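You operate a simulated robot arm through the tools that you are given. There is no shell and no other tool. Be economical: measure what you need, move in short steps, check, and stop when the job is done.

The job below is to be done with a simulated two-armed robot. You get a single attempt, and the scene is never put back.

TASK
Take the yellow towel from the stone counter and lay it out flat on the top of the oak linen table.

Only the result counts: the job must be done as asked and must still hold three seconds after the hand-in. Knocking over, shifting, dropping, spilling or breaking anything else fails it. Flat cloth is picked up by pressing the open fingertips on it (5 to 10 N) and closing them slowly along it; thin cloth reads only 2 to 8 mm in the jaws.

THE ROBOT
Two 7-joint arms with two-finger parallel grippers on one trunk, on a base that drives. Base frame: it is fixed to the floor where the robot stands at the start and does not move with it; the origin is under the middle of the robot, x ahead of it, y to its left, z up. Readings come in mm, degrees, newtons and seconds.
The left shoulder is at the start at [70, 163, 1220], the right one opposite. Places, roughly: top of the oak linen table [-1700, 0, 800]. Payload 3.43 kg a hand.
The TCP of each hand is the grasp point between the finger pads, 34 mm short of the fingertips. In the tool frame z runs along the fingers and y along their closing line. Largest opening 128 mm; finger width 24, thickness 12; the body of the gripper, 48 by 130 mm, starts 96 mm behind the TCP.
Orientation is that of the tool frame in the base frame, as a unit quaternion [x, y, z, w]. With the fingers straight down and closing along the base's y, the tool's x points along the base's -x, its y along +y and its z along -z.

THE INTERFACE
- The arms move only by the tool step_arm. It takes "left_targets", "right_targets" or both (then of equal length, played together; a hand with none holds still); each is text: rows parted by semicolons, each of 7 numbers parted by spaces: the shift along the tool's x, y, z in m, then the turn, a rotation vector about the tool's x, y, z in degrees, then the opening, from 0 (shut) to 1 (fully open). In form: dx dy dz ax ay az fingers; .... A call has 1 to 20 rows; each row shifts and turns the commanded pose from where the row before left it, along the tool's axes as they then stand. Each row takes 0.2 s and may step no farther than 50 mm and 8.6 degrees from the row before; otherwise, or with a gripper value out of range, the whole call is refused. A pose out of reach is approached as far as the arm can. The call stops where the force on the tool passes 40 N (or 10 N more than at its start, if that is more) or the arm is blocked; 0.2 s more then pass. Each finger travels about 153 mm/s and halts on what it meets, pressing with about 31 N; the grip force reading is that of the motor and also rises with nothing between the fingers. The clock runs only during rows and for 0.2 s after the last one: add rows that do not move to give the fingers time. It gives the time, the measured TCP pose, the force on the tool (base axes), the opening and the grip force at its end, in the units of the frame above (readings bear some noise), and new pictures: "show" is both (left out), scene, wrist or none (wrist: the cameras of the hands that moved).
- Cameras (640 x 400 px; columns grow to the right, rows downward): "scene" is now at [139.9, 10.2, 1457.8]; the picture's right is [0.12, -0.99, 0.00], its down [-0.47, -0.06, -0.88] and it looks along [0.87, 0.11, -0.47] (base axes); focal length 248 px, centre (320, 200). "left" rides on the left gripper at [76, 11, -160] in its tool frame; the picture's right is [-0.15, 0.99, 0.00], its down [-0.88, -0.13, -0.46] and it looks along [-0.45, -0.07, 0.89] (tool axes); focal length 234 px, centre (320, 200). "right" rides on the right gripper at [76, -11, -160] in its tool frame; the picture's right is [0.15, 0.99, 0.00], its down [-0.88, 0.13, -0.46] and it looks along [-0.45, 0.07, 0.89] (tool axes); focal length 234 px, centre (320, 200).
- move_column(by): slides the trunk up (or, below 0, down) by that many mm; the arms and the scene camera ride with it, the base frame stays. It gives what a move gives, with no picture.
- base_move(legs): drives the robot by 1 to 6 legs, each [ahead, left, turn to the left] in mm, mm and degrees, along the robot's own axes; the way and the turn of a leg run together, so that a leg with both is an arc; at most 1500 mm and 180 degrees a leg. The arms and the cameras ride along, it lands a little off, and it stops where it bumps. It gives what a move gives, and a new picture of the scene camera.
- aim_head(pan, tilt): turns the head with the scene camera to pan (to the left, within 86 degrees either way) and tilt (down, from -29 to 69), counted from straight ahead of the robot. It gives what a move gives, and a new picture of the scene camera.
- probe_pixels(camera, pixels): for up to 12 pixels [column, row] of the newest picture of that camera ("zoom" is the newest enlarged one), the place [x, y, z] in the base frame of the surface seen there, good to about 2 mm. The clock stands still meanwhile.
- zoom(camera, box): a new picture of the part [left, top, right, bottom] of that camera's present view, enlarged. The clock stands still meanwhile.
- hand_in(): hands the job in; it is judged then, once.

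Go step by step. Measure first, check grasps and placings, and put right what went wrong. The budget is 80 turns and 170 pictures, counting those below and the enlarged ones. Unless the task says otherwise, let go and move clear before handing in, and close with one line.

The tools are called as name(argument=value, ...) on one line, values as JSON. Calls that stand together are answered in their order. step_arm: Moves the arms, as the interface text tells. Its arguments: {"type":"object","properties":{"left_targets":{"type":"string"},"right_targets":{"type":"string"},"show":{"type":"string","enum":["both","scene","wrist","none"]}},"required":[]} The other tools are called the same way: move_column (by) slides the trunk up or down; base_move (legs) drives the base; aim_head (pan, tilt) turns the head that bears the scene camera; probe_pixels (camera, pixels) gives the place of the surface under pixels of a picture; zoom (camera, box) takes an enlarged picture of a part of a camera's view; hand_in () hands the job in.

At the start:

```text
time_s: 0.0
left_tool_pos: [400.0, 185.0, 1286.3]
left_orientation: [0.0, 1.0, 0.001, -0.002]
left_wrist_force: [-0.6, -0.5, 0.9]
left_grip_width: 128.0
left_finger_force: 0.0
right_tool_pos: [411.7, -154.5, 1270.6]
right_orientation: [0.0, 1.0, 0.0, -0.001]
right_wrist_force: [1.3, 0.0, 0.1]
right_grip_width: 127.9
right_finger_force: 0.1
trunk travel left (down, up): [-700.0, 240.0]
robot x, y, heading: [4.0, 0.8, 0.2]
head pan, tilt: [7.1, 28.2]
```

scene: 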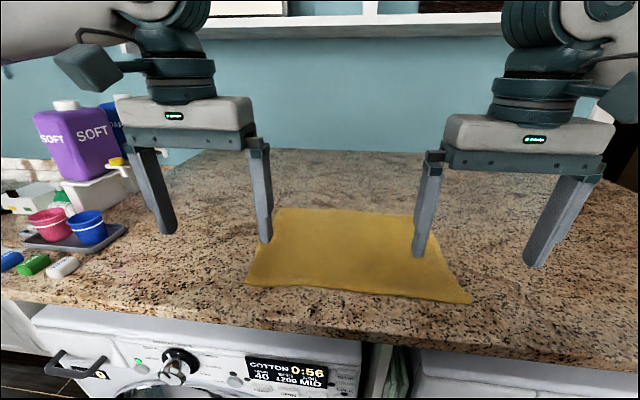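
right: 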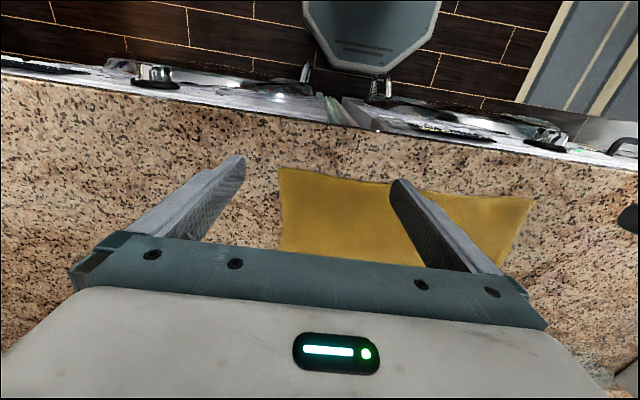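
left: 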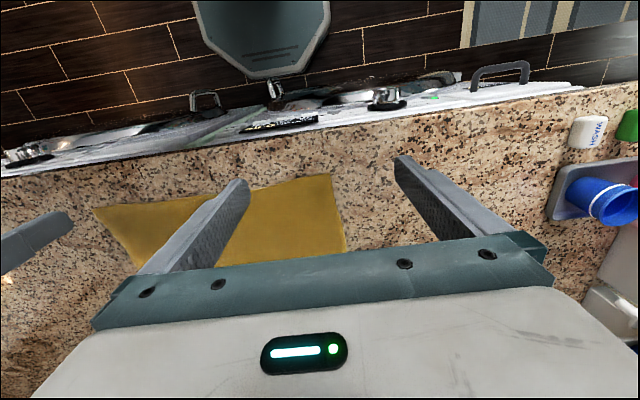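

The yellow towel lies on the counter, with corners near scene pixels (278,208), (413,213), (470,302) and (246,284). I'll measure those corners and the nearby counter.

probe_pixels(camera="scene", pixels=[[280, 210], [411, 216], [467, 300], [248, 283], [350, 250], [350, 292], [350, 320], [300, 208], [260, 250], [438, 250], [120, 240], [350, 180]])

aim_head(pan=86, tilt=25)

```text
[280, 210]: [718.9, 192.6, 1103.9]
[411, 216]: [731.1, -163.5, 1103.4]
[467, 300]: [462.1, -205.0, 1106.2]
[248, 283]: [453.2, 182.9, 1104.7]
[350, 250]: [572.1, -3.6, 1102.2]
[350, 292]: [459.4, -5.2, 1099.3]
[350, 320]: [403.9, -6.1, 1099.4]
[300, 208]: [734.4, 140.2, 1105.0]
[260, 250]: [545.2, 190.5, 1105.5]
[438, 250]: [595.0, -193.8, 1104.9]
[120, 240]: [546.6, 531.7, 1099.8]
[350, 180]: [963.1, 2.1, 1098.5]
```

```text
time_s: 1.5
left_tool_pos: [400.5, 184.8, 1286.5]
left_orientation: [-0.001, 1.0, 0.0, 0.0]
left_wrist_force: [-0.2, 0.6, -0.2]
left_grip_width: 127.9
left_finger_force: 0.0
right_tool_pos: [412.5, -154.5, 1271.0]
right_orientation: [0.0, 1.0, 0.001, 0.0]
right_wrist_force: [-0.8, -0.2, 0.3]
right_grip_width: 128.1
right_finger_force: 0.1
trunk travel left (down, up): [-700.0, 240.0]
robot x, y, heading: [-1.0, -0.8, 0.1]
head pan, tilt: [85.9, 25.0]
```

scene: 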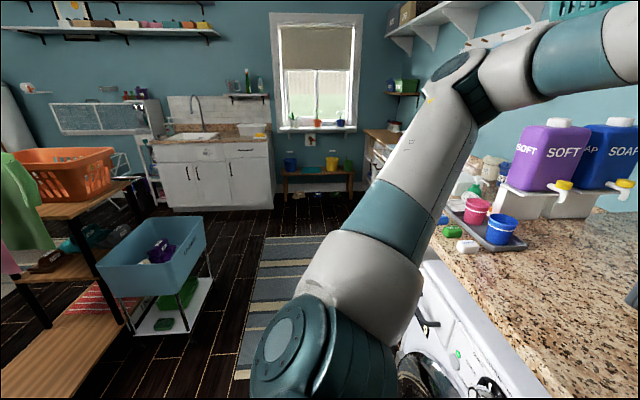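

The towel spans x 455–733 and y −200 to 190, on a counter at z≈1099.5. I'll bring both hands to just above the two near corners with the fingers partly closed.

step_arm(left_targets="-0.019 -0.0105 0.0315 0 0 0 0.4; -0.019 -0.0105 0.0315 0 0 0 0.4; -0.019 -0.0105 0.0315 0 0 0 0.4; -0.018 -0.0105 0.0315 0 0 0 0.4; 0 0 0 0 0 0 0.4", right_targets="-0.016 -0.003 0.0275 0 0 0 0.4; -0.016 -0.003 0.0275 0 0 0 0.4; -0.016 -0.003 0.0275 0 0 0 0.4; -0.015 -0.003 0.0275 0 0 0 0.4; 0 0 0 0 0 0 0.4", show="wrist")

aim_head(pan=0, tilt=45)

```text
time_s: 2.7
left_tool_pos: [473.1, 145.0, 1159.9]
left_orientation: [0.0, 1.0, 0.0, 0.0]
left_wrist_force: [-0.6, -0.8, 0.7]
left_grip_width: 51.1
left_finger_force: 0.1
right_tool_pos: [472.7, -166.0, 1161.6]
right_orientation: [0.0, 1.0, 0.0, 0.001]
right_wrist_force: [-0.2, -0.1, 0.3]
right_grip_width: 50.9
right_finger_force: 0.0
trunk travel left (down, up): [-700.0, 240.0]
robot x, y, heading: [1.1, -3.1, 0.1]
head pan, tilt: [85.9, 25.0]
```

right: 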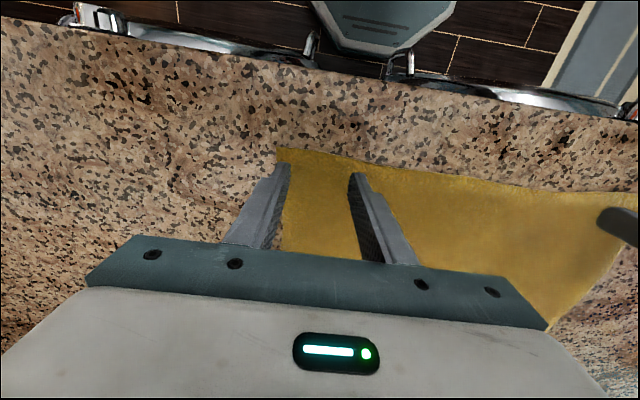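
left: 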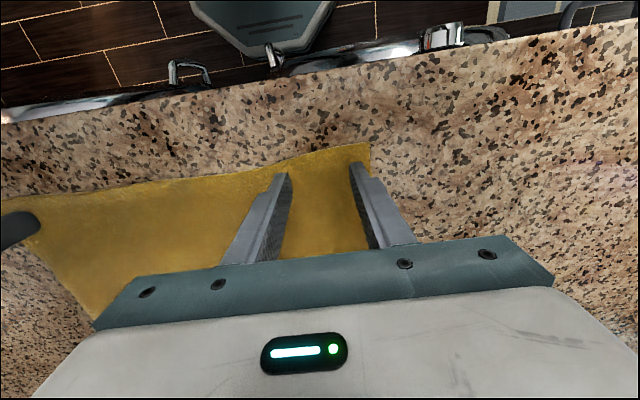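

```text
time_s: 4.3
left_tool_pos: [474.9, 144.1, 1159.2]
left_orientation: [0.0, 1.0, 0.0, -0.001]
left_wrist_force: [0.0, 0.5, -0.7]
left_grip_width: 51.3
left_finger_force: 0.0
right_tool_pos: [475.3, -165.1, 1160.6]
right_orientation: [0.0, 1.0, 0.001, 0.0]
right_wrist_force: [-0.5, 1.0, -1.2]
right_grip_width: 51.1
right_finger_force: 0.1
trunk travel left (down, up): [-700.0, 240.0]
robot x, y, heading: [-4.9, -2.2, -0.2]
head pan, tilt: [0.0, 45.0]
```

scene: 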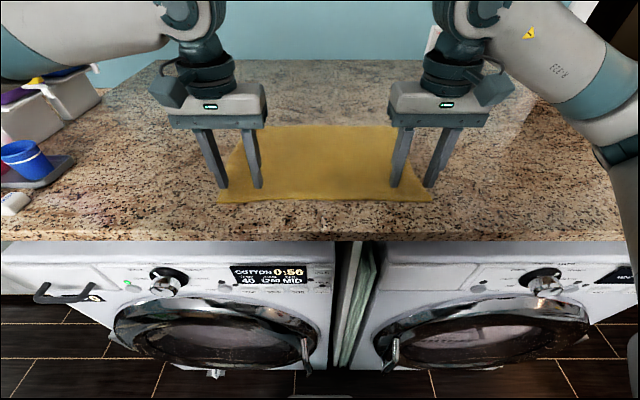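

In both wrist views the outer fingers sit right on the towel's side edges, at right (283,170) and left (357,170). I'll shift each hand about 14 mm inward and go down gently.

step_arm(left_targets="0 -0.014 0.008 0 0 0 0.4; 0 0 0.008 0 0 0 0.4; 0 0 0.004 0 0 0 0.4; 0 0 0.002 0 0 0 0.4; 0 0 0 0 0 0 0.4", right_targets="0 0.014 0.008 0 0 0 0.4; 0 0 0.008 0 0 0 0.4; 0 0 0.004 0 0 0 0.4; 0 0 0.002 0 0 0 0.4; 0 0 0 0 0 0 0.4", show="none")

```text
time_s: 5.5
left_tool_pos: [475.3, 129.5, 1137.7]
left_orientation: [0.0, 1.0, -0.001, 0.0]
left_wrist_force: [0.1, 0.7, 2.6]
left_grip_width: 51.3
left_finger_force: 0.2
right_tool_pos: [475.0, -153.0, 1138.9]
right_orientation: [0.0, 1.0, 0.001, 0.0]
right_wrist_force: [0.7, 1.7, 1.4]
right_grip_width: 50.9
right_finger_force: 0.0
trunk travel left (down, up): [-700.0, 240.0]
robot x, y, heading: [4.6, -0.4, -0.2]
head pan, tilt: [0.0, 45.0]
```

Light contact is starting: left 2.6 N, right 1.4 N. I'll press a little more.

step_arm(left_targets="0 0 0.001 0 0 0 0.4; 0 0 0.001 0 0 0 0.4; 0 0 0 0 0 0 0.4", right_targets="0 0 0.0015 0 0 0 0.4; 0 0 0.0015 0 0 0 0.4; 0 0 0 0 0 0 0.4", show="none")

```text
time_s: 6.3
left_tool_pos: [474.7, 128.7, 1136.9]
left_orientation: [0.0, 1.0, -0.001, 0.0]
left_wrist_force: [2.5, -1.3, 10.5]
left_grip_width: 51.2
left_finger_force: 0.0
right_tool_pos: [474.5, -152.6, 1137.2]
right_orientation: [0.0, 1.0, 0.001, 0.002]
right_wrist_force: [3.3, 2.1, 17.1]
right_grip_width: 51.3
right_finger_force: 0.0
trunk travel left (down, up): [-700.0, 240.0]
robot x, y, heading: [1.2, -1.0, 0.4]
head pan, tilt: [0.0, 45.0]
```

Right is pressing too hard (17 N) and left is at 10 N. I'll ease both slightly, then close slowly.

step_arm(left_targets="0 0 -0.0004 0 0 0 0.4; 0 0 0 0 0 0 0.35; 0 0 0 0 0 0 0.3; 0 0 0 0 0 0 0.25; 0 0 0 0 0 0 0.2; 0 0 0 0 0 0 0.15; 0 0 0 0 0 0 0.1; 0 0 0 0 0 0 0.05; 0 0 0 0 0 0 0; 0 0 0 0 0 0 0; 0 0 0 0 0 0 0", right_targets="0 0 -0.0012 0 0 0 0.4; 0 0 0 0 0 0 0.35; 0 0 0 0 0 0 0.3; 0 0 0 0 0 0 0.25; 0 0 0 0 0 0 0.2; 0 0 0 0 0 0 0.15; 0 0 0 0 0 0 0.1; 0 0 0 0 0 0 0.05; 0 0 0 0 0 0 0; 0 0 0 0 0 0 0; 0 0 0 0 0 0 0")

```text
time_s: 8.7
left_tool_pos: [475.3, 128.7, 1138.3]
left_orientation: [0.0, 1.0, -0.001, -0.001]
left_wrist_force: [0.3, -12.2, 9.7]
left_grip_width: 5.6
left_finger_force: 30.9
right_tool_pos: [475.6, -151.8, 1138.1]
right_orientation: [0.0, 1.0, 0.001, 0.001]
right_wrist_force: [-0.9, 13.2, 7.2]
right_grip_width: 5.6
right_finger_force: 31.5
trunk travel left (down, up): [-700.0, 240.0]
robot x, y, heading: [-2.6, -2.1, 0.1]
head pan, tilt: [0.0, 45.0]
```

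scene: 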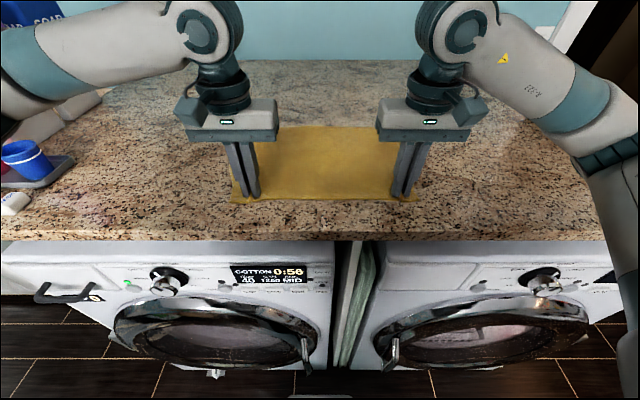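
right: 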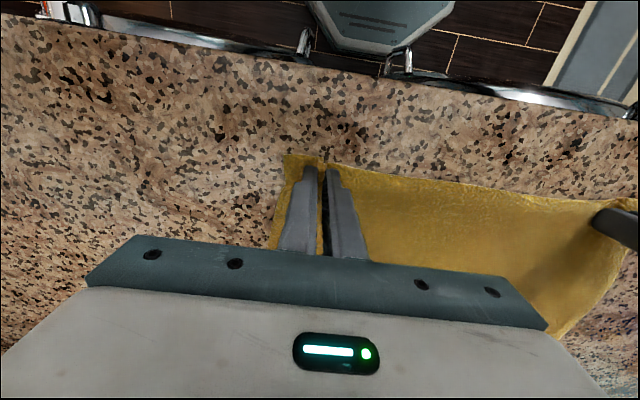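
left: 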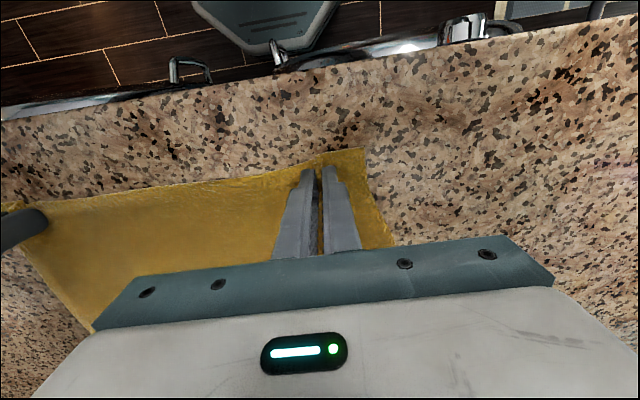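

Both jaws read 5.6 mm, which fits a cloth fold. I'll lift and look.

step_arm(left_targets="0 0 -0.01 0 0 0 0; 0 0 -0.03 0 0 0 0; 0 0 -0.04 0 0 0 0; 0 0 -0.04 0 0 0 0; 0 0 -0.04 0 0 0 0; 0 0 -0.04 0 0 0 0; 0 0 0 0 0 0 0", right_targets="0 0 -0.01 0 0 0 0; 0 0 -0.03 0 0 0 0; 0 0 -0.04 0 0 0 0; 0 0 -0.04 0 0 0 0; 0 0 -0.04 0 0 0 0; 0 0 -0.04 0 0 0 0; 0 0 0 0 0 0 0", show="scene")

```text
time_s: 10.3
left_tool_pos: [477.2, 127.1, 1336.5]
left_orientation: [0.0, 1.0, 0.0, -0.001]
left_wrist_force: [0.2, -10.7, 0.2]
left_grip_width: 4.9
left_finger_force: 31.3
right_tool_pos: [478.0, -153.1, 1336.8]
right_orientation: [0.0, 1.0, 0.002, -0.001]
right_wrist_force: [-0.2, 9.8, -1.3]
right_grip_width: 5.1
right_finger_force: 30.7
trunk travel left (down, up): [-700.0, 240.0]
robot x, y, heading: [1.7, -0.5, 0.3]
head pan, tilt: [0.0, 45.0]
```

scene: 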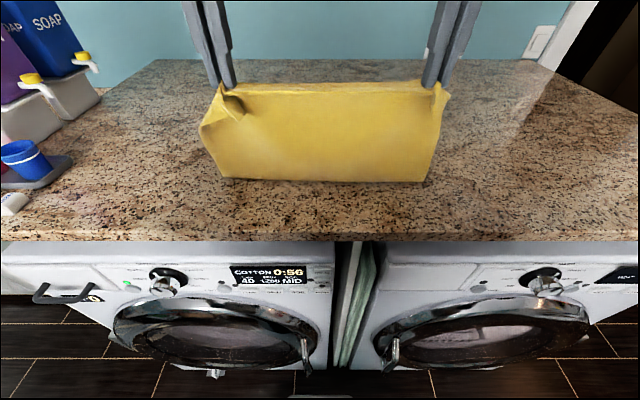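

The towel hangs cleanly between both hands. The lateral force is about 10 N, so it's a bit too taut; I'll ease that slightly and raise the trunk so it clears the counter.

step_arm(left_targets="0 -0.003 0 0 0 0 0; 0 0 0 0 0 0 0", right_targets="0 0.003 0 0 0 0 0; 0 0 0 0 0 0 0", show="none")

move_column(by=150)

base_move(legs=[[-350, 0, 0]])

```text
time_s: 10.9
left_tool_pos: [475.3, 124.6, 1335.7]
left_orientation: [0.0, 1.0, 0.0, -0.001]
left_wrist_force: [0.3, -5.4, -0.3]
left_grip_width: 4.7
left_finger_force: 30.7
right_tool_pos: [477.5, -150.0, 1337.3]
right_orientation: [-0.001, 1.0, 0.001, 0.0]
right_wrist_force: [0.3, 5.2, 0.3]
right_grip_width: 5.1
right_finger_force: 31.3
trunk travel left (down, up): [-700.0, 240.0]
robot x, y, heading: [2.1, 3.0, -0.2]
head pan, tilt: [0.0, 45.0]
```

```text
time_s: 12.7
left_tool_pos: [475.7, 124.9, 1488.5]
left_orientation: [0.001, 1.0, 0.0, -0.001]
left_wrist_force: [0.8, -4.6, 0.3]
left_grip_width: 4.9
left_finger_force: 31.1
right_tool_pos: [476.7, -150.0, 1486.9]
right_orientation: [0.0, 1.0, 0.0, -0.001]
right_wrist_force: [0.4, 5.3, -0.7]
right_grip_width: 5.3
right_finger_force: 31.6
trunk travel left (down, up): [-850.0, 90.0]
robot x, y, heading: [-0.4, 0.8, -0.1]
head pan, tilt: [0.0, 45.0]
```

```text
time_s: 14.9
left_tool_pos: [126.3, 125.5, 1486.4]
left_orientation: [-0.002, 1.0, 0.0, -0.002]
left_wrist_force: [-0.1, -5.4, -0.7]
left_grip_width: 4.6
left_finger_force: 30.9
right_tool_pos: [128.9, -149.5, 1486.6]
right_orientation: [-0.001, 1.0, 0.0, -0.001]
right_wrist_force: [-0.7, 4.3, -1.0]
right_grip_width: 4.9
right_finger_force: 31.0
trunk travel left (down, up): [-850.0, 90.0]
robot x, y, heading: [-351.4, 0.3, 0.3]
head pan, tilt: [0.0, 45.0]
```

scene: 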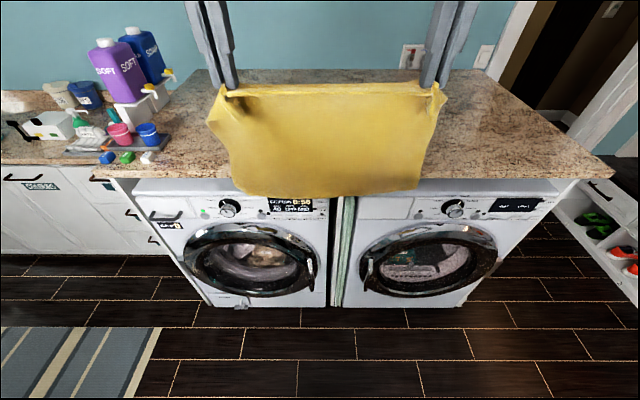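

The towel is clear of the counter. I'll look both ways before turning.

aim_head(pan=-86, tilt=25)

aim_head(pan=86, tilt=30)

```text
time_s: 16.6
left_tool_pos: [124.3, 125.5, 1485.7]
left_orientation: [-0.002, 1.0, 0.0, -0.001]
left_wrist_force: [-0.6, -4.1, -0.3]
left_grip_width: 4.7
left_finger_force: 30.7
right_tool_pos: [125.8, -149.2, 1487.5]
right_orientation: [-0.001, 1.0, 0.0, -0.001]
right_wrist_force: [0.0, 4.7, -0.1]
right_grip_width: 5.0
right_finger_force: 30.8
trunk travel left (down, up): [-850.0, 90.0]
robot x, y, heading: [-351.5, 0.1, 0.4]
head pan, tilt: [-85.9, 25.0]
```

scene: 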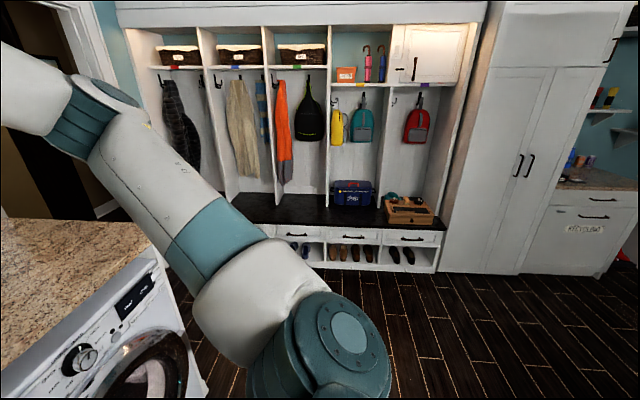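

```text
time_s: 19.1
left_tool_pos: [125.1, 125.5, 1486.7]
left_orientation: [-0.001, 1.0, 0.0, -0.001]
left_wrist_force: [-0.1, -4.2, -0.3]
left_grip_width: 4.8
left_finger_force: 31.3
right_tool_pos: [125.7, -148.3, 1487.3]
right_orientation: [-0.001, 1.0, 0.001, 0.001]
right_wrist_force: [-0.8, 4.6, -0.9]
right_grip_width: 4.9
right_finger_force: 30.7
trunk travel left (down, up): [-850.0, 90.0]
robot x, y, heading: [-350.7, 2.1, 0.3]
head pan, tilt: [85.9, 30.0]
```

scene: 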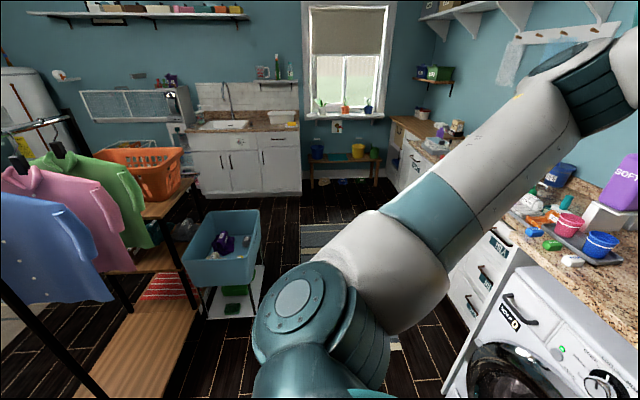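

Turning right looks open, while the left has a clothes rack and a cart. I'll measure the nearest obstacles.

probe_pixels(camera="scene", pixels=[[110, 297], [60, 240], [20, 300], [160, 396], [145, 215], [185, 265], [262, 212], [190, 200], [20, 110], [75, 370], [220, 285]])

base_move(legs=[[0, 0, -60]])

```text
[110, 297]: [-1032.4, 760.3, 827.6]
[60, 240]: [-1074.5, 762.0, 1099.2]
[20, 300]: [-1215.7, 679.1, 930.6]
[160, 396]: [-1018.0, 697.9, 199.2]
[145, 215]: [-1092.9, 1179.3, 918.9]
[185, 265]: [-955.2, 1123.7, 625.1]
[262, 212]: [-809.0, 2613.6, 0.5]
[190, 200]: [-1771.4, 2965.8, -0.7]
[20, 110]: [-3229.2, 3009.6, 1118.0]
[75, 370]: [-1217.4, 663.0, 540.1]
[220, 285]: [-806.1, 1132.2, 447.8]
```

```text
time_s: 22.2
left_tool_pos: [1.1, -343.5, 1486.1]
left_orientation: [0.492, 0.87, 0.0, -0.001]
left_wrist_force: [-4.5, -3.2, -0.4]
left_grip_width: 4.9
left_finger_force: 30.7
right_tool_pos: [-233.6, -486.4, 1487.3]
right_orientation: [0.492, 0.87, 0.001, 0.001]
right_wrist_force: [4.1, 1.5, -0.2]
right_grip_width: 5.5
right_finger_force: 31.3
trunk travel left (down, up): [-850.0, 90.0]
robot x, y, heading: [-351.2, -7.0, -59.2]
head pan, tilt: [85.9, 30.0]
```

scene: 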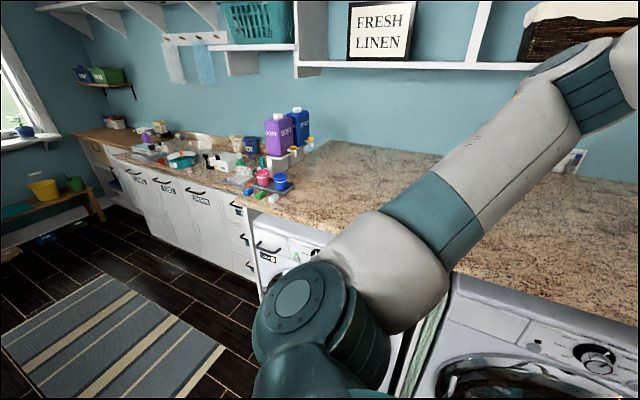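

The shirts and rack begin around x −1030, y 660. I'll look back toward the table from here by panning right.

aim_head(pan=-86, tilt=30)

```text
time_s: 24.8
left_tool_pos: [0.3, -342.8, 1486.1]
left_orientation: [0.492, 0.87, 0.0, -0.001]
left_wrist_force: [-4.5, -2.7, 0.5]
left_grip_width: 4.5
left_finger_force: 30.8
right_tool_pos: [-233.7, -485.0, 1487.4]
right_orientation: [0.493, 0.87, 0.001, 0.001]
right_wrist_force: [4.0, 2.3, -0.4]
right_grip_width: 5.0
right_finger_force: 31.2
trunk travel left (down, up): [-850.0, 90.0]
robot x, y, heading: [-351.4, 1.4, -59.0]
head pan, tilt: [-85.9, 30.0]
```

scene: 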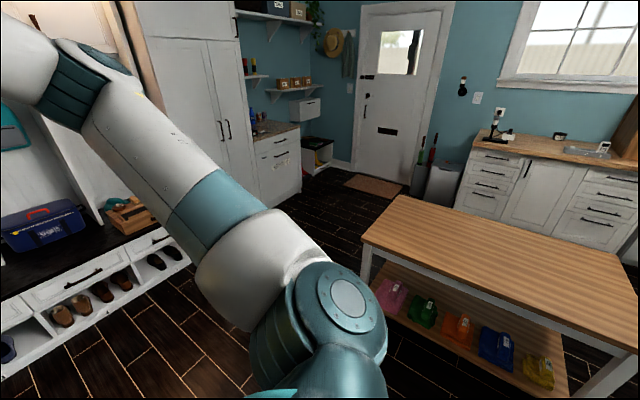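

The oak linen table is visible and its top is empty. I'll measure its corners and finish turning to face it.

probe_pixels(camera="scene", pixels=[[364, 238], [400, 198], [634, 343], [610, 256], [500, 260], [450, 290], [390, 300], [535, 365], [600, 300]])

base_move(legs=[[0, 0, -121]])

aim_head(pan=0, tilt=40)

```text
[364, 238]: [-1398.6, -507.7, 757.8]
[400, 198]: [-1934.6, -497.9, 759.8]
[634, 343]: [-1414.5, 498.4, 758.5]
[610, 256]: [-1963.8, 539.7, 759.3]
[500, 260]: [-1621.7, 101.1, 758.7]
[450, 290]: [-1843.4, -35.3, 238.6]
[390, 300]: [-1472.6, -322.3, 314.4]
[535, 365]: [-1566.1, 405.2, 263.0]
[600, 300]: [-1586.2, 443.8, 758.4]
```

```text
time_s: 30.2
left_tool_pos: [-827.7, -129.5, 1486.0]
left_orientation: [1.0, 0.004, 0.001, 0.0]
left_wrist_force: [-1.5, 4.7, 0.3]
left_grip_width: 4.3
left_finger_force: 30.9
right_tool_pos: [-829.0, 145.9, 1487.9]
right_orientation: [1.0, 0.004, 0.0, 0.001]
right_wrist_force: [1.1, -4.8, -1.3]
right_grip_width: 4.7
right_finger_force: 31.1
trunk travel left (down, up): [-850.0, 90.0]
robot x, y, heading: [-353.5, -0.9, -179.6]
head pan, tilt: [-85.9, 30.0]
```

scene: 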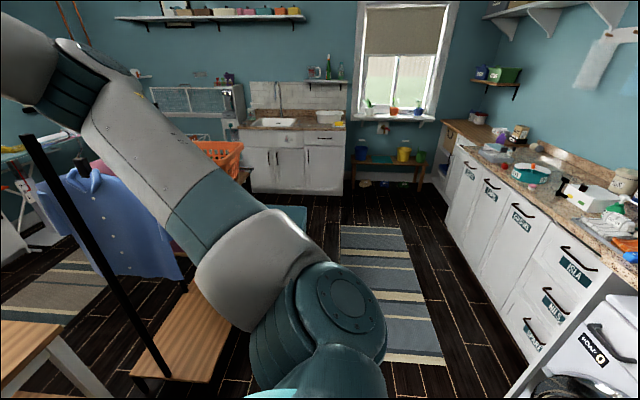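

```text
time_s: 31.8
left_tool_pos: [-826.7, -128.5, 1486.0]
left_orientation: [1.0, 0.003, 0.001, 0.0]
left_wrist_force: [-0.3, 4.5, 0.2]
left_grip_width: 4.3
left_finger_force: 31.2
right_tool_pos: [-829.6, 145.5, 1487.3]
right_orientation: [1.0, 0.003, 0.0, 0.0]
right_wrist_force: [-0.1, -4.2, -0.3]
right_grip_width: 4.8
right_finger_force: 31.4
trunk travel left (down, up): [-850.0, 90.0]
robot x, y, heading: [-351.6, -2.0, -179.4]
head pan, tilt: [0.0, 40.0]
```

scene: 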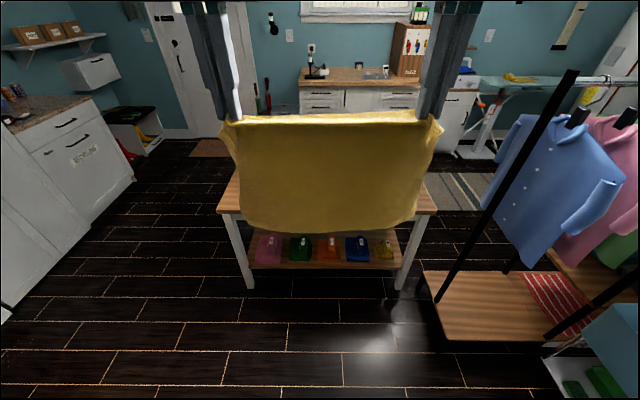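

The table top spans x −1400 to −1950, y ±500, z 758.5. I'll check the clearance to the rack and shirt on the right before driving.

probe_pixels(camera="scene", pixels=[[485, 200], [520, 190], [570, 80], [500, 200], [440, 298], [425, 275], [560, 335], [620, 200], [600, 300], [410, 222], [222, 205]])

aim_head(pan=-45, tilt=20)

```text
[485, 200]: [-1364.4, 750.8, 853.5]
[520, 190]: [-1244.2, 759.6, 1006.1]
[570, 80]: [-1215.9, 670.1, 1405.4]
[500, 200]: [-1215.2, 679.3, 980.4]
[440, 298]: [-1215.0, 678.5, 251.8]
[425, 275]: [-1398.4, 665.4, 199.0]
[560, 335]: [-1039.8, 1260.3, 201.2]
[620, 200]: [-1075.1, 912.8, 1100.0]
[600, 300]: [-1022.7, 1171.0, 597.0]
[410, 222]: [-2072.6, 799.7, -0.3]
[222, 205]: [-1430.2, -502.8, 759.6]
```

```text
time_s: 32.9
left_tool_pos: [-826.4, -128.1, 1486.5]
left_orientation: [1.0, 0.004, 0.0, -0.001]
left_wrist_force: [-1.0, 4.1, 0.7]
left_grip_width: 4.5
left_finger_force: 31.1
right_tool_pos: [-829.1, 144.6, 1488.2]
right_orientation: [1.0, 0.003, 0.0, 0.001]
right_wrist_force: [0.8, -4.5, -1.1]
right_grip_width: 4.9
right_finger_force: 31.2
trunk travel left (down, up): [-850.0, 90.0]
robot x, y, heading: [-351.6, -3.1, -179.6]
head pan, tilt: [-45.0, 20.0]
```

scene: 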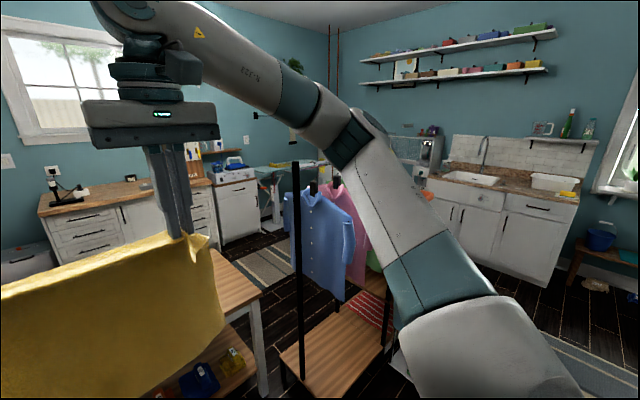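

I'll measure the right elbow's lateral extent.

probe_pixels(camera="scene", pixels=[[350, 135], [375, 130], [420, 250], [390, 150], [280, 95], [500, 330]])

```text
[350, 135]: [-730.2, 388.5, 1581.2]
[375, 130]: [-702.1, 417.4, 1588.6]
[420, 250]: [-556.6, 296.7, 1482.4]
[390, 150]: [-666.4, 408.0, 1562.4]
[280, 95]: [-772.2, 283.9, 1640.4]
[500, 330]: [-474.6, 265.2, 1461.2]
```

The elbow reaches about 430 mm sideways and the rack post is at y 665, so I'll drive forward while shifting about 110 mm to the robot's left.

base_move(legs=[[0, 110, 0], [600, 0, 0]])

aim_head(pan=0, tilt=50)

```text
time_s: 37.1
left_tool_pos: [-1428.0, -249.4, 1487.3]
left_orientation: [1.0, 0.007, -0.001, 0.0]
left_wrist_force: [0.0, 3.6, 0.1]
left_grip_width: 4.6
left_finger_force: 30.9
right_tool_pos: [-1433.5, 25.2, 1487.1]
right_orientation: [1.0, 0.006, -0.001, 0.002]
right_wrist_force: [1.5, -4.7, 0.1]
right_grip_width: 4.7
right_finger_force: 30.8
trunk travel left (down, up): [-850.0, 90.0]
robot x, y, heading: [-958.7, -116.3, -179.4]
head pan, tilt: [-45.0, 20.0]
```

scene: 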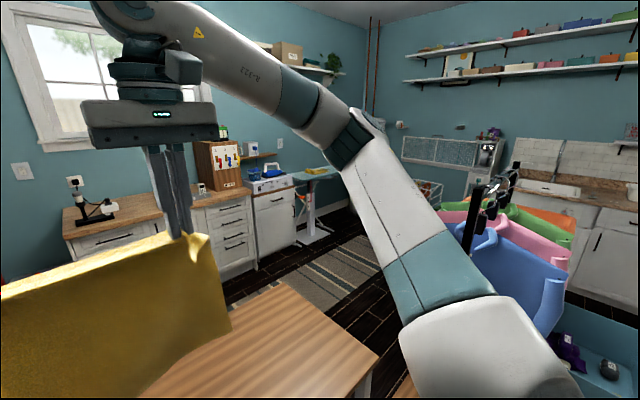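

```text
time_s: 38.2
left_tool_pos: [-1428.0, -249.2, 1487.6]
left_orientation: [1.0, 0.008, 0.001, 0.001]
left_wrist_force: [-0.3, 4.3, -0.6]
left_grip_width: 4.7
left_finger_force: 31.5
right_tool_pos: [-1433.6, 25.2, 1487.8]
right_orientation: [1.0, 0.008, 0.0, 0.0]
right_wrist_force: [0.5, -4.5, 0.6]
right_grip_width: 4.6
right_finger_force: 31.1
trunk travel left (down, up): [-850.0, 90.0]
robot x, y, heading: [-953.3, -116.3, -179.2]
head pan, tilt: [0.0, 50.0]
```

scene: 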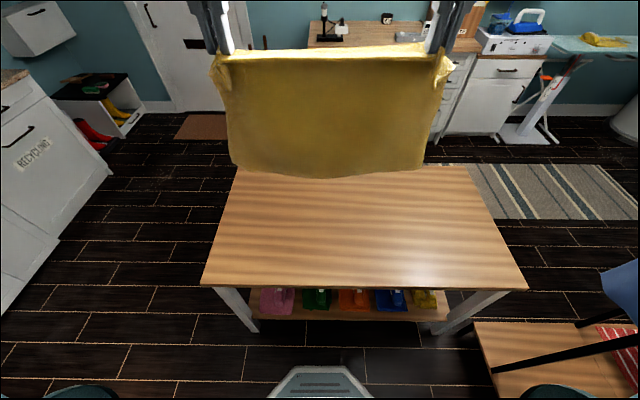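

The towel hangs square over the table. I'll probe its bottom edge, then extend the hands forward about 280 mm.

probe_pixels(camera="scene", pixels=[[235, 163], [330, 174], [425, 163], [320, 56], [220, 60], [448, 70]])

step_arm(left_targets="-0.04 0 0 0 0 0 0; -0.04 0 0 0 0 0 0; -0.04 0 0 0 0 0 0; -0.04 0 0 0 0 0 0; -0.04 0 0 0 0 0 0; -0.04 0 0 0 0 0 0; -0.04 0 0 0 0 0 0; 0 0 0 0 0 0 0", right_targets="-0.04 0 0 0 0 0 0; -0.04 0 0 0 0 0 0; -0.04 0 0 0 0 0 0; -0.04 0 0 0 0 0 0; -0.04 0 0 0 0 0 0; -0.04 0 0 0 0 0 0; -0.036 0 0 0 0 0 0; 0 0 0 0 0 0 0", show="none")

move_column(by=-360)

aim_head(pan=0, tilt=45)

```text
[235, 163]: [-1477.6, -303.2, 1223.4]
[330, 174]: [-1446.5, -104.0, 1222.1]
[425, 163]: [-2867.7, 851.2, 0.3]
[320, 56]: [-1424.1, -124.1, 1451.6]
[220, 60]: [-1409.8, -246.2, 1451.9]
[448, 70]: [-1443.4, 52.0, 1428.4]
```

```text
time_s: 40.0
left_tool_pos: [-1688.7, -252.0, 1485.1]
left_orientation: [1.0, 0.007, -0.001, 0.0]
left_wrist_force: [0.5, 2.2, 0.4]
left_grip_width: 4.3
left_finger_force: 31.0
left hand out of reach, approached as far as the arm can: row 7
right_tool_pos: [-1696.4, 18.2, 1489.2]
right_orientation: [1.0, 0.008, -0.001, 0.0]
right_wrist_force: [0.5, -2.6, -1.3]
right_grip_width: 4.9
right_finger_force: 30.9
right hand out of reach, approached as far as the arm can: row 7
trunk travel left (down, up): [-850.0, 90.0]
robot x, y, heading: [-959.2, -116.8, -179.5]
head pan, tilt: [0.0, 50.0]
```

```text
time_s: 43.5
left_tool_pos: [-1690.4, -251.5, 1125.3]
left_orientation: [1.0, 0.007, 0.002, 0.0]
left_wrist_force: [-1.0, 2.4, -0.2]
left_grip_width: 4.4
left_finger_force: 30.8
right_tool_pos: [-1697.1, 18.9, 1127.8]
right_orientation: [1.0, 0.007, 0.0, 0.001]
right_wrist_force: [0.6, -3.0, -0.1]
right_grip_width: 4.7
right_finger_force: 31.5
trunk travel left (down, up): [-490.0, 450.0]
robot x, y, heading: [-957.5, -118.3, -179.2]
head pan, tilt: [0.0, 50.0]
```

```text
time_s: 44.2
left_tool_pos: [-1689.5, -252.1, 1124.0]
left_orientation: [1.0, 0.007, 0.001, 0.0]
left_wrist_force: [-1.2, 1.8, 0.4]
left_grip_width: 4.5
left_finger_force: 30.9
right_tool_pos: [-1698.2, 19.8, 1128.0]
right_orientation: [1.0, 0.007, 0.0, 0.0]
right_wrist_force: [0.0, -1.9, 0.0]
right_grip_width: 4.5
right_finger_force: 31.3
trunk travel left (down, up): [-490.0, 450.0]
robot x, y, heading: [-953.7, -116.2, -179.4]
head pan, tilt: [0.0, 45.0]
```

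scene: 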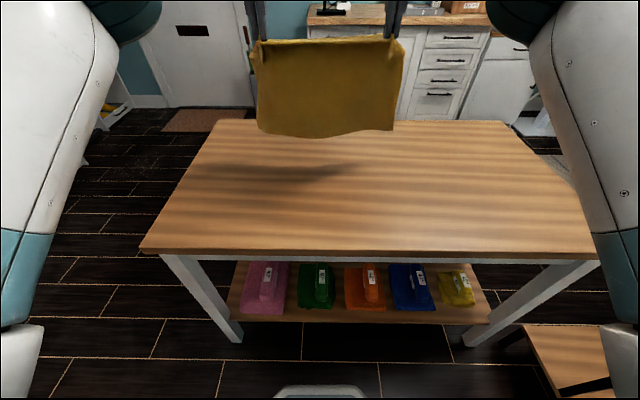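

The towel's bottom edge is about 100 mm above the table. I'll lower the trunk another 80 mm and check how close it gets.

move_column(by=-80)

zoom(camera="scene", box=[160, 0, 480, 200])

```text
time_s: 45.4
left_tool_pos: [-1689.8, -251.2, 1045.1]
left_orientation: [1.0, 0.007, 0.0, -0.001]
left_wrist_force: [-0.1, 1.5, -0.5]
left_grip_width: 4.5
left_finger_force: 31.1
right_tool_pos: [-1698.1, 19.0, 1048.4]
right_orientation: [1.0, 0.007, -0.002, 0.001]
right_wrist_force: [-0.8, -2.3, -0.2]
right_grip_width: 4.8
right_finger_force: 31.1
trunk travel left (down, up): [-410.0, 530.0]
robot x, y, heading: [-955.2, -114.9, -179.3]
head pan, tilt: [0.0, 45.0]
```

```text
2.00 times, centred on (320, 100) of scene
```

zoom: 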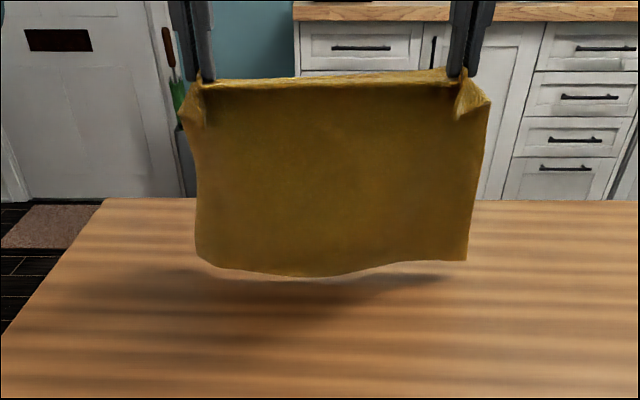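

probe_pixels(camera="zoom", pixels=[[300, 271], [210, 258], [460, 257], [380, 263], [330, 200], [330, 120], [485, 105], [185, 112]])

```text
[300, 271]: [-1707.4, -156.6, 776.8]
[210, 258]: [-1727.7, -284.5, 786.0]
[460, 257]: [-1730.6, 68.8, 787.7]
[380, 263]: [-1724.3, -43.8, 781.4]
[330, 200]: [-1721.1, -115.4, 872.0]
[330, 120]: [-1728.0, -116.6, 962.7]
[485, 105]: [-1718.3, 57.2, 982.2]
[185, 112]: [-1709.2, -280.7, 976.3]
```

The bottom edge is about 20 mm above the wood. I'll lower the hands on an arc toward the robot so the towel unrolls flat from its far edge.

step_arm(left_targets="0.006 0 0.006 0 0 0 0; 0.014 0 0.006 0 0 0 0; 0.015 0 0.006 0 0 0 0; 0.015 0 0.006 0 0 0 0; 0.0125 0 0.0065 0 0 0 0; 0.0125 0 0.0065 0 0 0 0; 0.019 0 0.0125 0 0 0 0; 0.019 0 0.0125 0 0 0 0; 0.018 0 0.015 0 0 0 0; 0.017 0 0.015 0 0 0 0; 0.0135 0 0.015 0 0 0 0; 0.0135 0 0.015 0 0 0 0; 0 0 0 0 0 0 0", right_targets="0.006 0 0.009 0 0 0 0; 0.014 0 0.006 0 0 0 0; 0.015 0 0.006 0 0 0 0; 0.015 0 0.006 0 0 0 0; 0.0125 0 0.0065 0 0 0 0; 0.0125 0 0.0065 0 0 0 0; 0.019 0 0.0125 0 0 0 0; 0.019 0 0.0125 0 0 0 0; 0.018 0 0.015 0 0 0 0; 0.017 0 0.015 0 0 0 0; 0.0135 0 0.015 0 0 0 0; 0.0135 0 0.015 0 0 0 0; 0 0 0 0 0 0 0", show="scene")

```text
time_s: 48.1
left_tool_pos: [-1513.7, -251.1, 920.5]
left_orientation: [1.0, 0.006, 0.001, -0.001]
left_wrist_force: [-1.0, 1.9, -0.8]
left_grip_width: 4.7
left_finger_force: 30.9
right_tool_pos: [-1522.9, 22.1, 922.4]
right_orientation: [1.0, 0.007, 0.0, 0.001]
right_wrist_force: [1.2, -2.8, -0.7]
right_grip_width: 4.8
right_finger_force: 30.7
trunk travel left (down, up): [-410.0, 530.0]
robot x, y, heading: [-953.3, -116.3, -179.3]
head pan, tilt: [0.0, 45.0]
```

scene: 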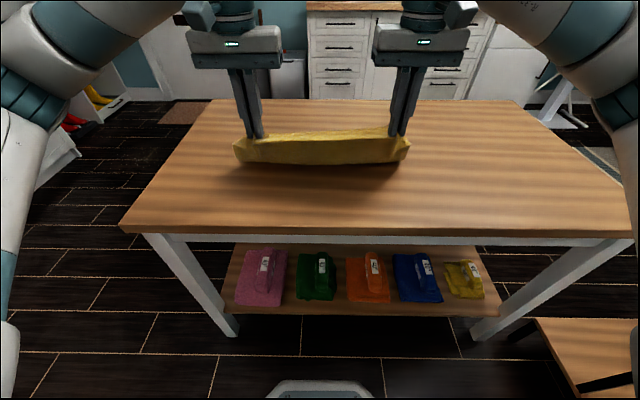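

The far part is lying down behind the hands. I'll continue the arc down to a few mm above the table.

step_arm(left_targets="0.01 0 0.015 0 0 0 0; 0.01 0 0.015 0 0 0 0; 0.009 0 0.015 0 0 0 0; 0.009 0 0.015 0 0 0 0; 0.007 0 0.0125 0 0 0 0; 0.007 0 0.0125 0 0 0 0; 0.005 0 0.01 0 0 0 0; 0.005 0 0.01 0 0 0 0; 0.003 0 0.007 0 0 0 0; 0.003 0 0.004 0 0 0 0; 0 0 0 0 0 0 0", right_targets="0.01 0 0.015 0 0 0 0; 0.01 0 0.015 0 0 0 0; 0.009 0 0.015 0 0 0 0; 0.009 0 0.015 0 0 0 0; 0.007 0 0.0125 0 0 0 0; 0.007 0 0.0125 0 0 0 0; 0.005 0 0.01 0 0 0 0; 0.005 0 0.01 0 0 0 0; 0.003 0 0.009 0 0 0 0; 0.003 0 0.004 0 0 0 0; 0 0 0 0 0 0 0", show="both")

```text
time_s: 50.5
left_tool_pos: [-1445.7, -248.9, 807.4]
left_orientation: [1.0, 0.007, 0.002, 0.0]
left_wrist_force: [-1.0, 3.2, 0.2]
left_grip_width: 4.6
left_finger_force: 30.8
right_tool_pos: [-1455.3, 23.2, 805.0]
right_orientation: [1.0, 0.008, 0.0, 0.001]
right_wrist_force: [0.8, -2.7, 0.1]
right_grip_width: 4.6
right_finger_force: 30.9
trunk travel left (down, up): [-410.0, 530.0]
robot x, y, heading: [-956.1, -117.3, -179.1]
head pan, tilt: [0.0, 45.0]
```

scene: 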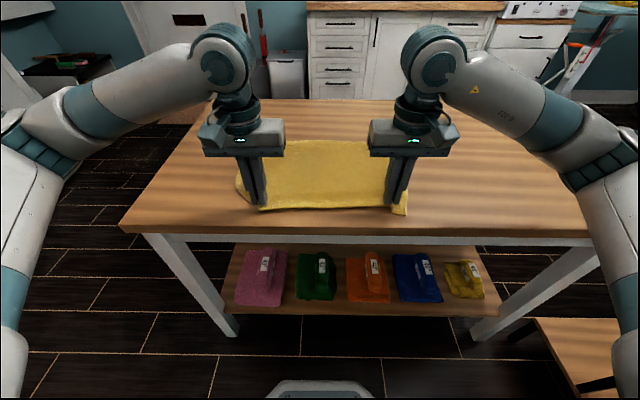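
right: 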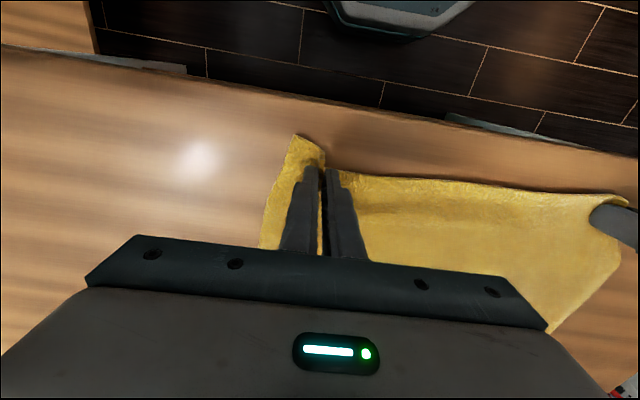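
left: 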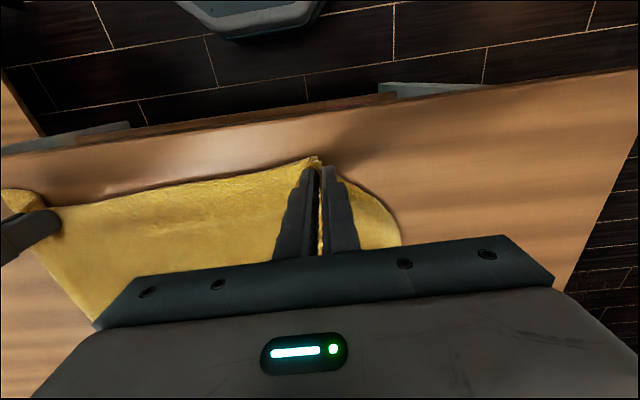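

The towel is almost down, with the tips still about 12 mm above the wood. I'll go down to light contact, with the fold between the fingers touching the table.

step_arm(left_targets="0.002 0 0.005 0 0 0 0; 0.002 0 0.004 0 0 0 0; 0 0 0.002 0 0 0 0; 0 0 0 0 0 0 0", right_targets="0.002 0 0.004 0 0 0 0; 0.002 0 0.003 0 0 0 0; 0 0 0.002 0 0 0 0; 0 0 0 0 0 0 0", show="none")

```text
time_s: 51.7
left_tool_pos: [-1442.8, -247.2, 801.4]
left_orientation: [1.0, 0.008, -0.004, -0.002]
left_wrist_force: [1.5, -0.3, 18.0]
left_grip_width: 4.3
left_finger_force: 30.7
right_tool_pos: [-1451.4, 21.8, 798.4]
right_orientation: [1.0, 0.007, -0.003, 0.002]
right_wrist_force: [-0.3, 1.3, 10.4]
right_grip_width: 4.8
right_finger_force: 31.1
trunk travel left (down, up): [-410.0, 530.0]
robot x, y, heading: [-955.6, -113.6, -179.3]
head pan, tilt: [0.0, 45.0]
stopped in row 4 (left hand): the force on the tool passed its limit (the readings are from after the stop); the commanded pose is now the measured one
```

Both are in contact: left 18 N with the tip at 767, so there may be layers under it, and right 10 N. I'll ease up 2 mm and open slowly so the folds spread.

step_arm(left_targets="0 0 -0.002 0 0 0 0; 0 0 0 0 0 0 0.05; 0 0 0 0 0 0 0.1; 0 0 0 0 0 0 0.15; 0 0 0 0 0 0 0.2; 0 0 0 0 0 0 0.25; 0 0 0 0 0 0 0.3; 0 0 0 0 0 0 0.35; 0 0 0 0 0 0 0.35", right_targets="0 0 -0.001 0 0 0 0; 0 0 0 0 0 0 0.05; 0 0 0 0 0 0 0.1; 0 0 0 0 0 0 0.15; 0 0 0 0 0 0 0.2; 0 0 0 0 0 0 0.25; 0 0 0 0 0 0 0.3; 0 0 0 0 0 0 0.35; 0 0 0 0 0 0 0.35", show="wrist")

```text
time_s: 53.7
left_tool_pos: [-1443.2, -248.4, 800.7]
left_orientation: [1.0, 0.008, -0.002, -0.002]
left_wrist_force: [0.5, 0.6, 0.1]
left_grip_width: 44.8
left_finger_force: 0.0
right_tool_pos: [-1452.1, 22.4, 797.1]
right_orientation: [1.0, 0.007, -0.003, 0.001]
right_wrist_force: [-0.8, -1.8, 12.1]
right_grip_width: 38.5
right_finger_force: 0.2
trunk travel left (down, up): [-410.0, 530.0]
robot x, y, heading: [-954.1, -116.6, -179.4]
head pan, tilt: [0.0, 45.0]
```

right: 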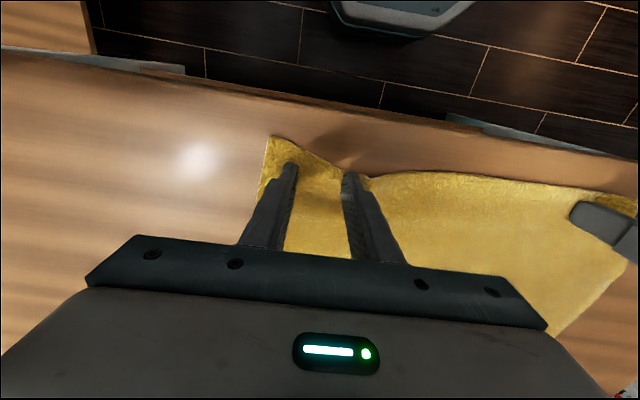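
left: 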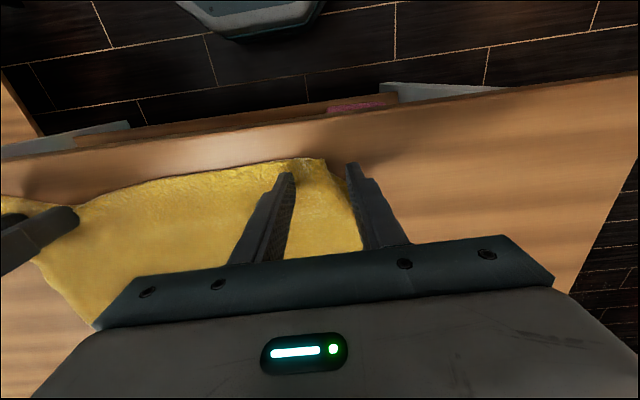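

The right corner spread out, but the left corner seems folded under. I'll raise both hands straight up and inspect.

step_arm(left_targets="0 0 -0.01 0 0 0 0.35; 0 0 -0.04 0 0 0 0.35; 0 0 -0.05 0 0 0 0.35; 0.02 0.04 -0.02 0 0 0 0.35; 0 0.04 0 0 0 0 0.35; 0 0 0 0 0 0 0.35", right_targets="0 0 -0.01 0 0 0 0.35; 0 0 -0.04 0 0 0 0.35; 0 0 -0.05 0 0 0 0.35; 0.02 -0.04 -0.02 0 0 0 0.35; 0 -0.04 0 0 0 0 0.35; 0 0 0 0 0 0 0.35", show="both")

zoom(camera="scene", box=[200, 110, 440, 260])

```text
time_s: 55.1
left_tool_pos: [-1420.3, -325.7, 919.5]
left_orientation: [1.0, 0.008, -0.002, -0.001]
left_wrist_force: [0.0, -0.8, 0.6]
left_grip_width: 44.8
left_finger_force: 0.2
right_tool_pos: [-1435.0, 102.9, 917.4]
right_orientation: [1.0, 0.006, -0.001, 0.001]
right_wrist_force: [0.5, -0.2, -0.5]
right_grip_width: 44.7
right_finger_force: 0.2
trunk travel left (down, up): [-410.0, 530.0]
robot x, y, heading: [-954.8, -117.2, -179.3]
head pan, tilt: [0.0, 45.0]
```

scene: 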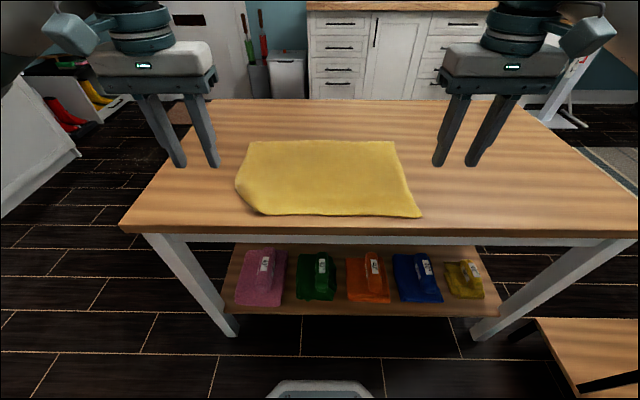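
right: 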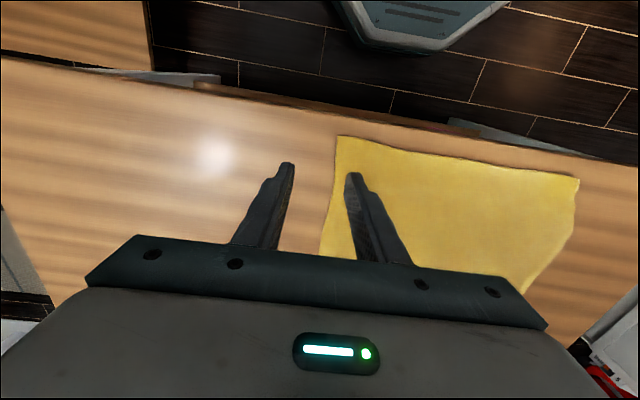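
left: 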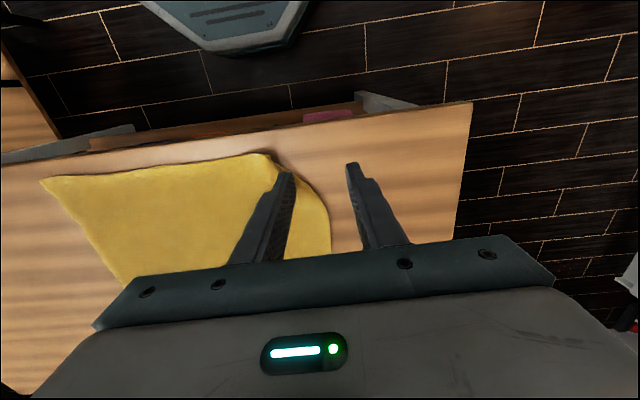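

```text
2.67 times, centred on (320, 185) of scene
```

zoom: 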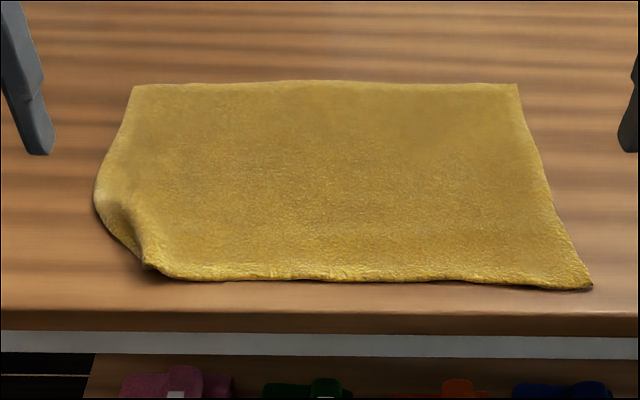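

The towel is down, but its near-left corner is tucked under, with the crease from zoom (95,195) to (150,268). I'll measure around it to plan a fix.

probe_pixels(camera="zoom", pixels=[[136, 88], [98, 190], [118, 232], [150, 264], [180, 277], [300, 280], [585, 287], [515, 88], [135, 215], [165, 250], [120, 280], [110, 205]])

zoom(camera="left", box=[200, 120, 400, 270])

```text
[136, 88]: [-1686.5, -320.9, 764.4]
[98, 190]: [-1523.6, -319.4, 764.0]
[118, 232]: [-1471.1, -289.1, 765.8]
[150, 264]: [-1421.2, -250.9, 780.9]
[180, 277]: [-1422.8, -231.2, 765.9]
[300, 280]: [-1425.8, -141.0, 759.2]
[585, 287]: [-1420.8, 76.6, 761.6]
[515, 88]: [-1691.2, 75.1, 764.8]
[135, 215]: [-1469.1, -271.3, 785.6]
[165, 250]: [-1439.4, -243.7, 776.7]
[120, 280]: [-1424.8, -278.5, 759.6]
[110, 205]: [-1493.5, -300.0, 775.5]
```

```text
2.67 times, centred on (300, 195) of left
```

zoom: 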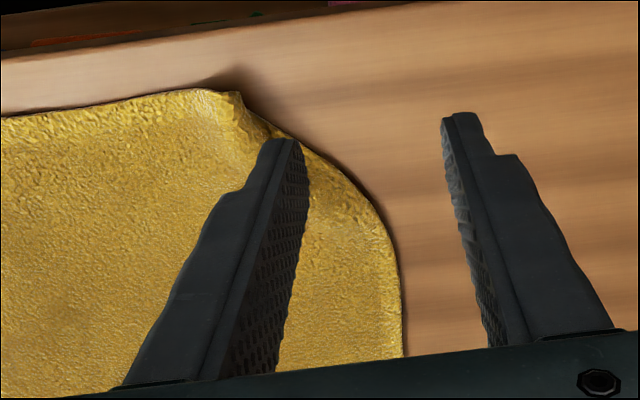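

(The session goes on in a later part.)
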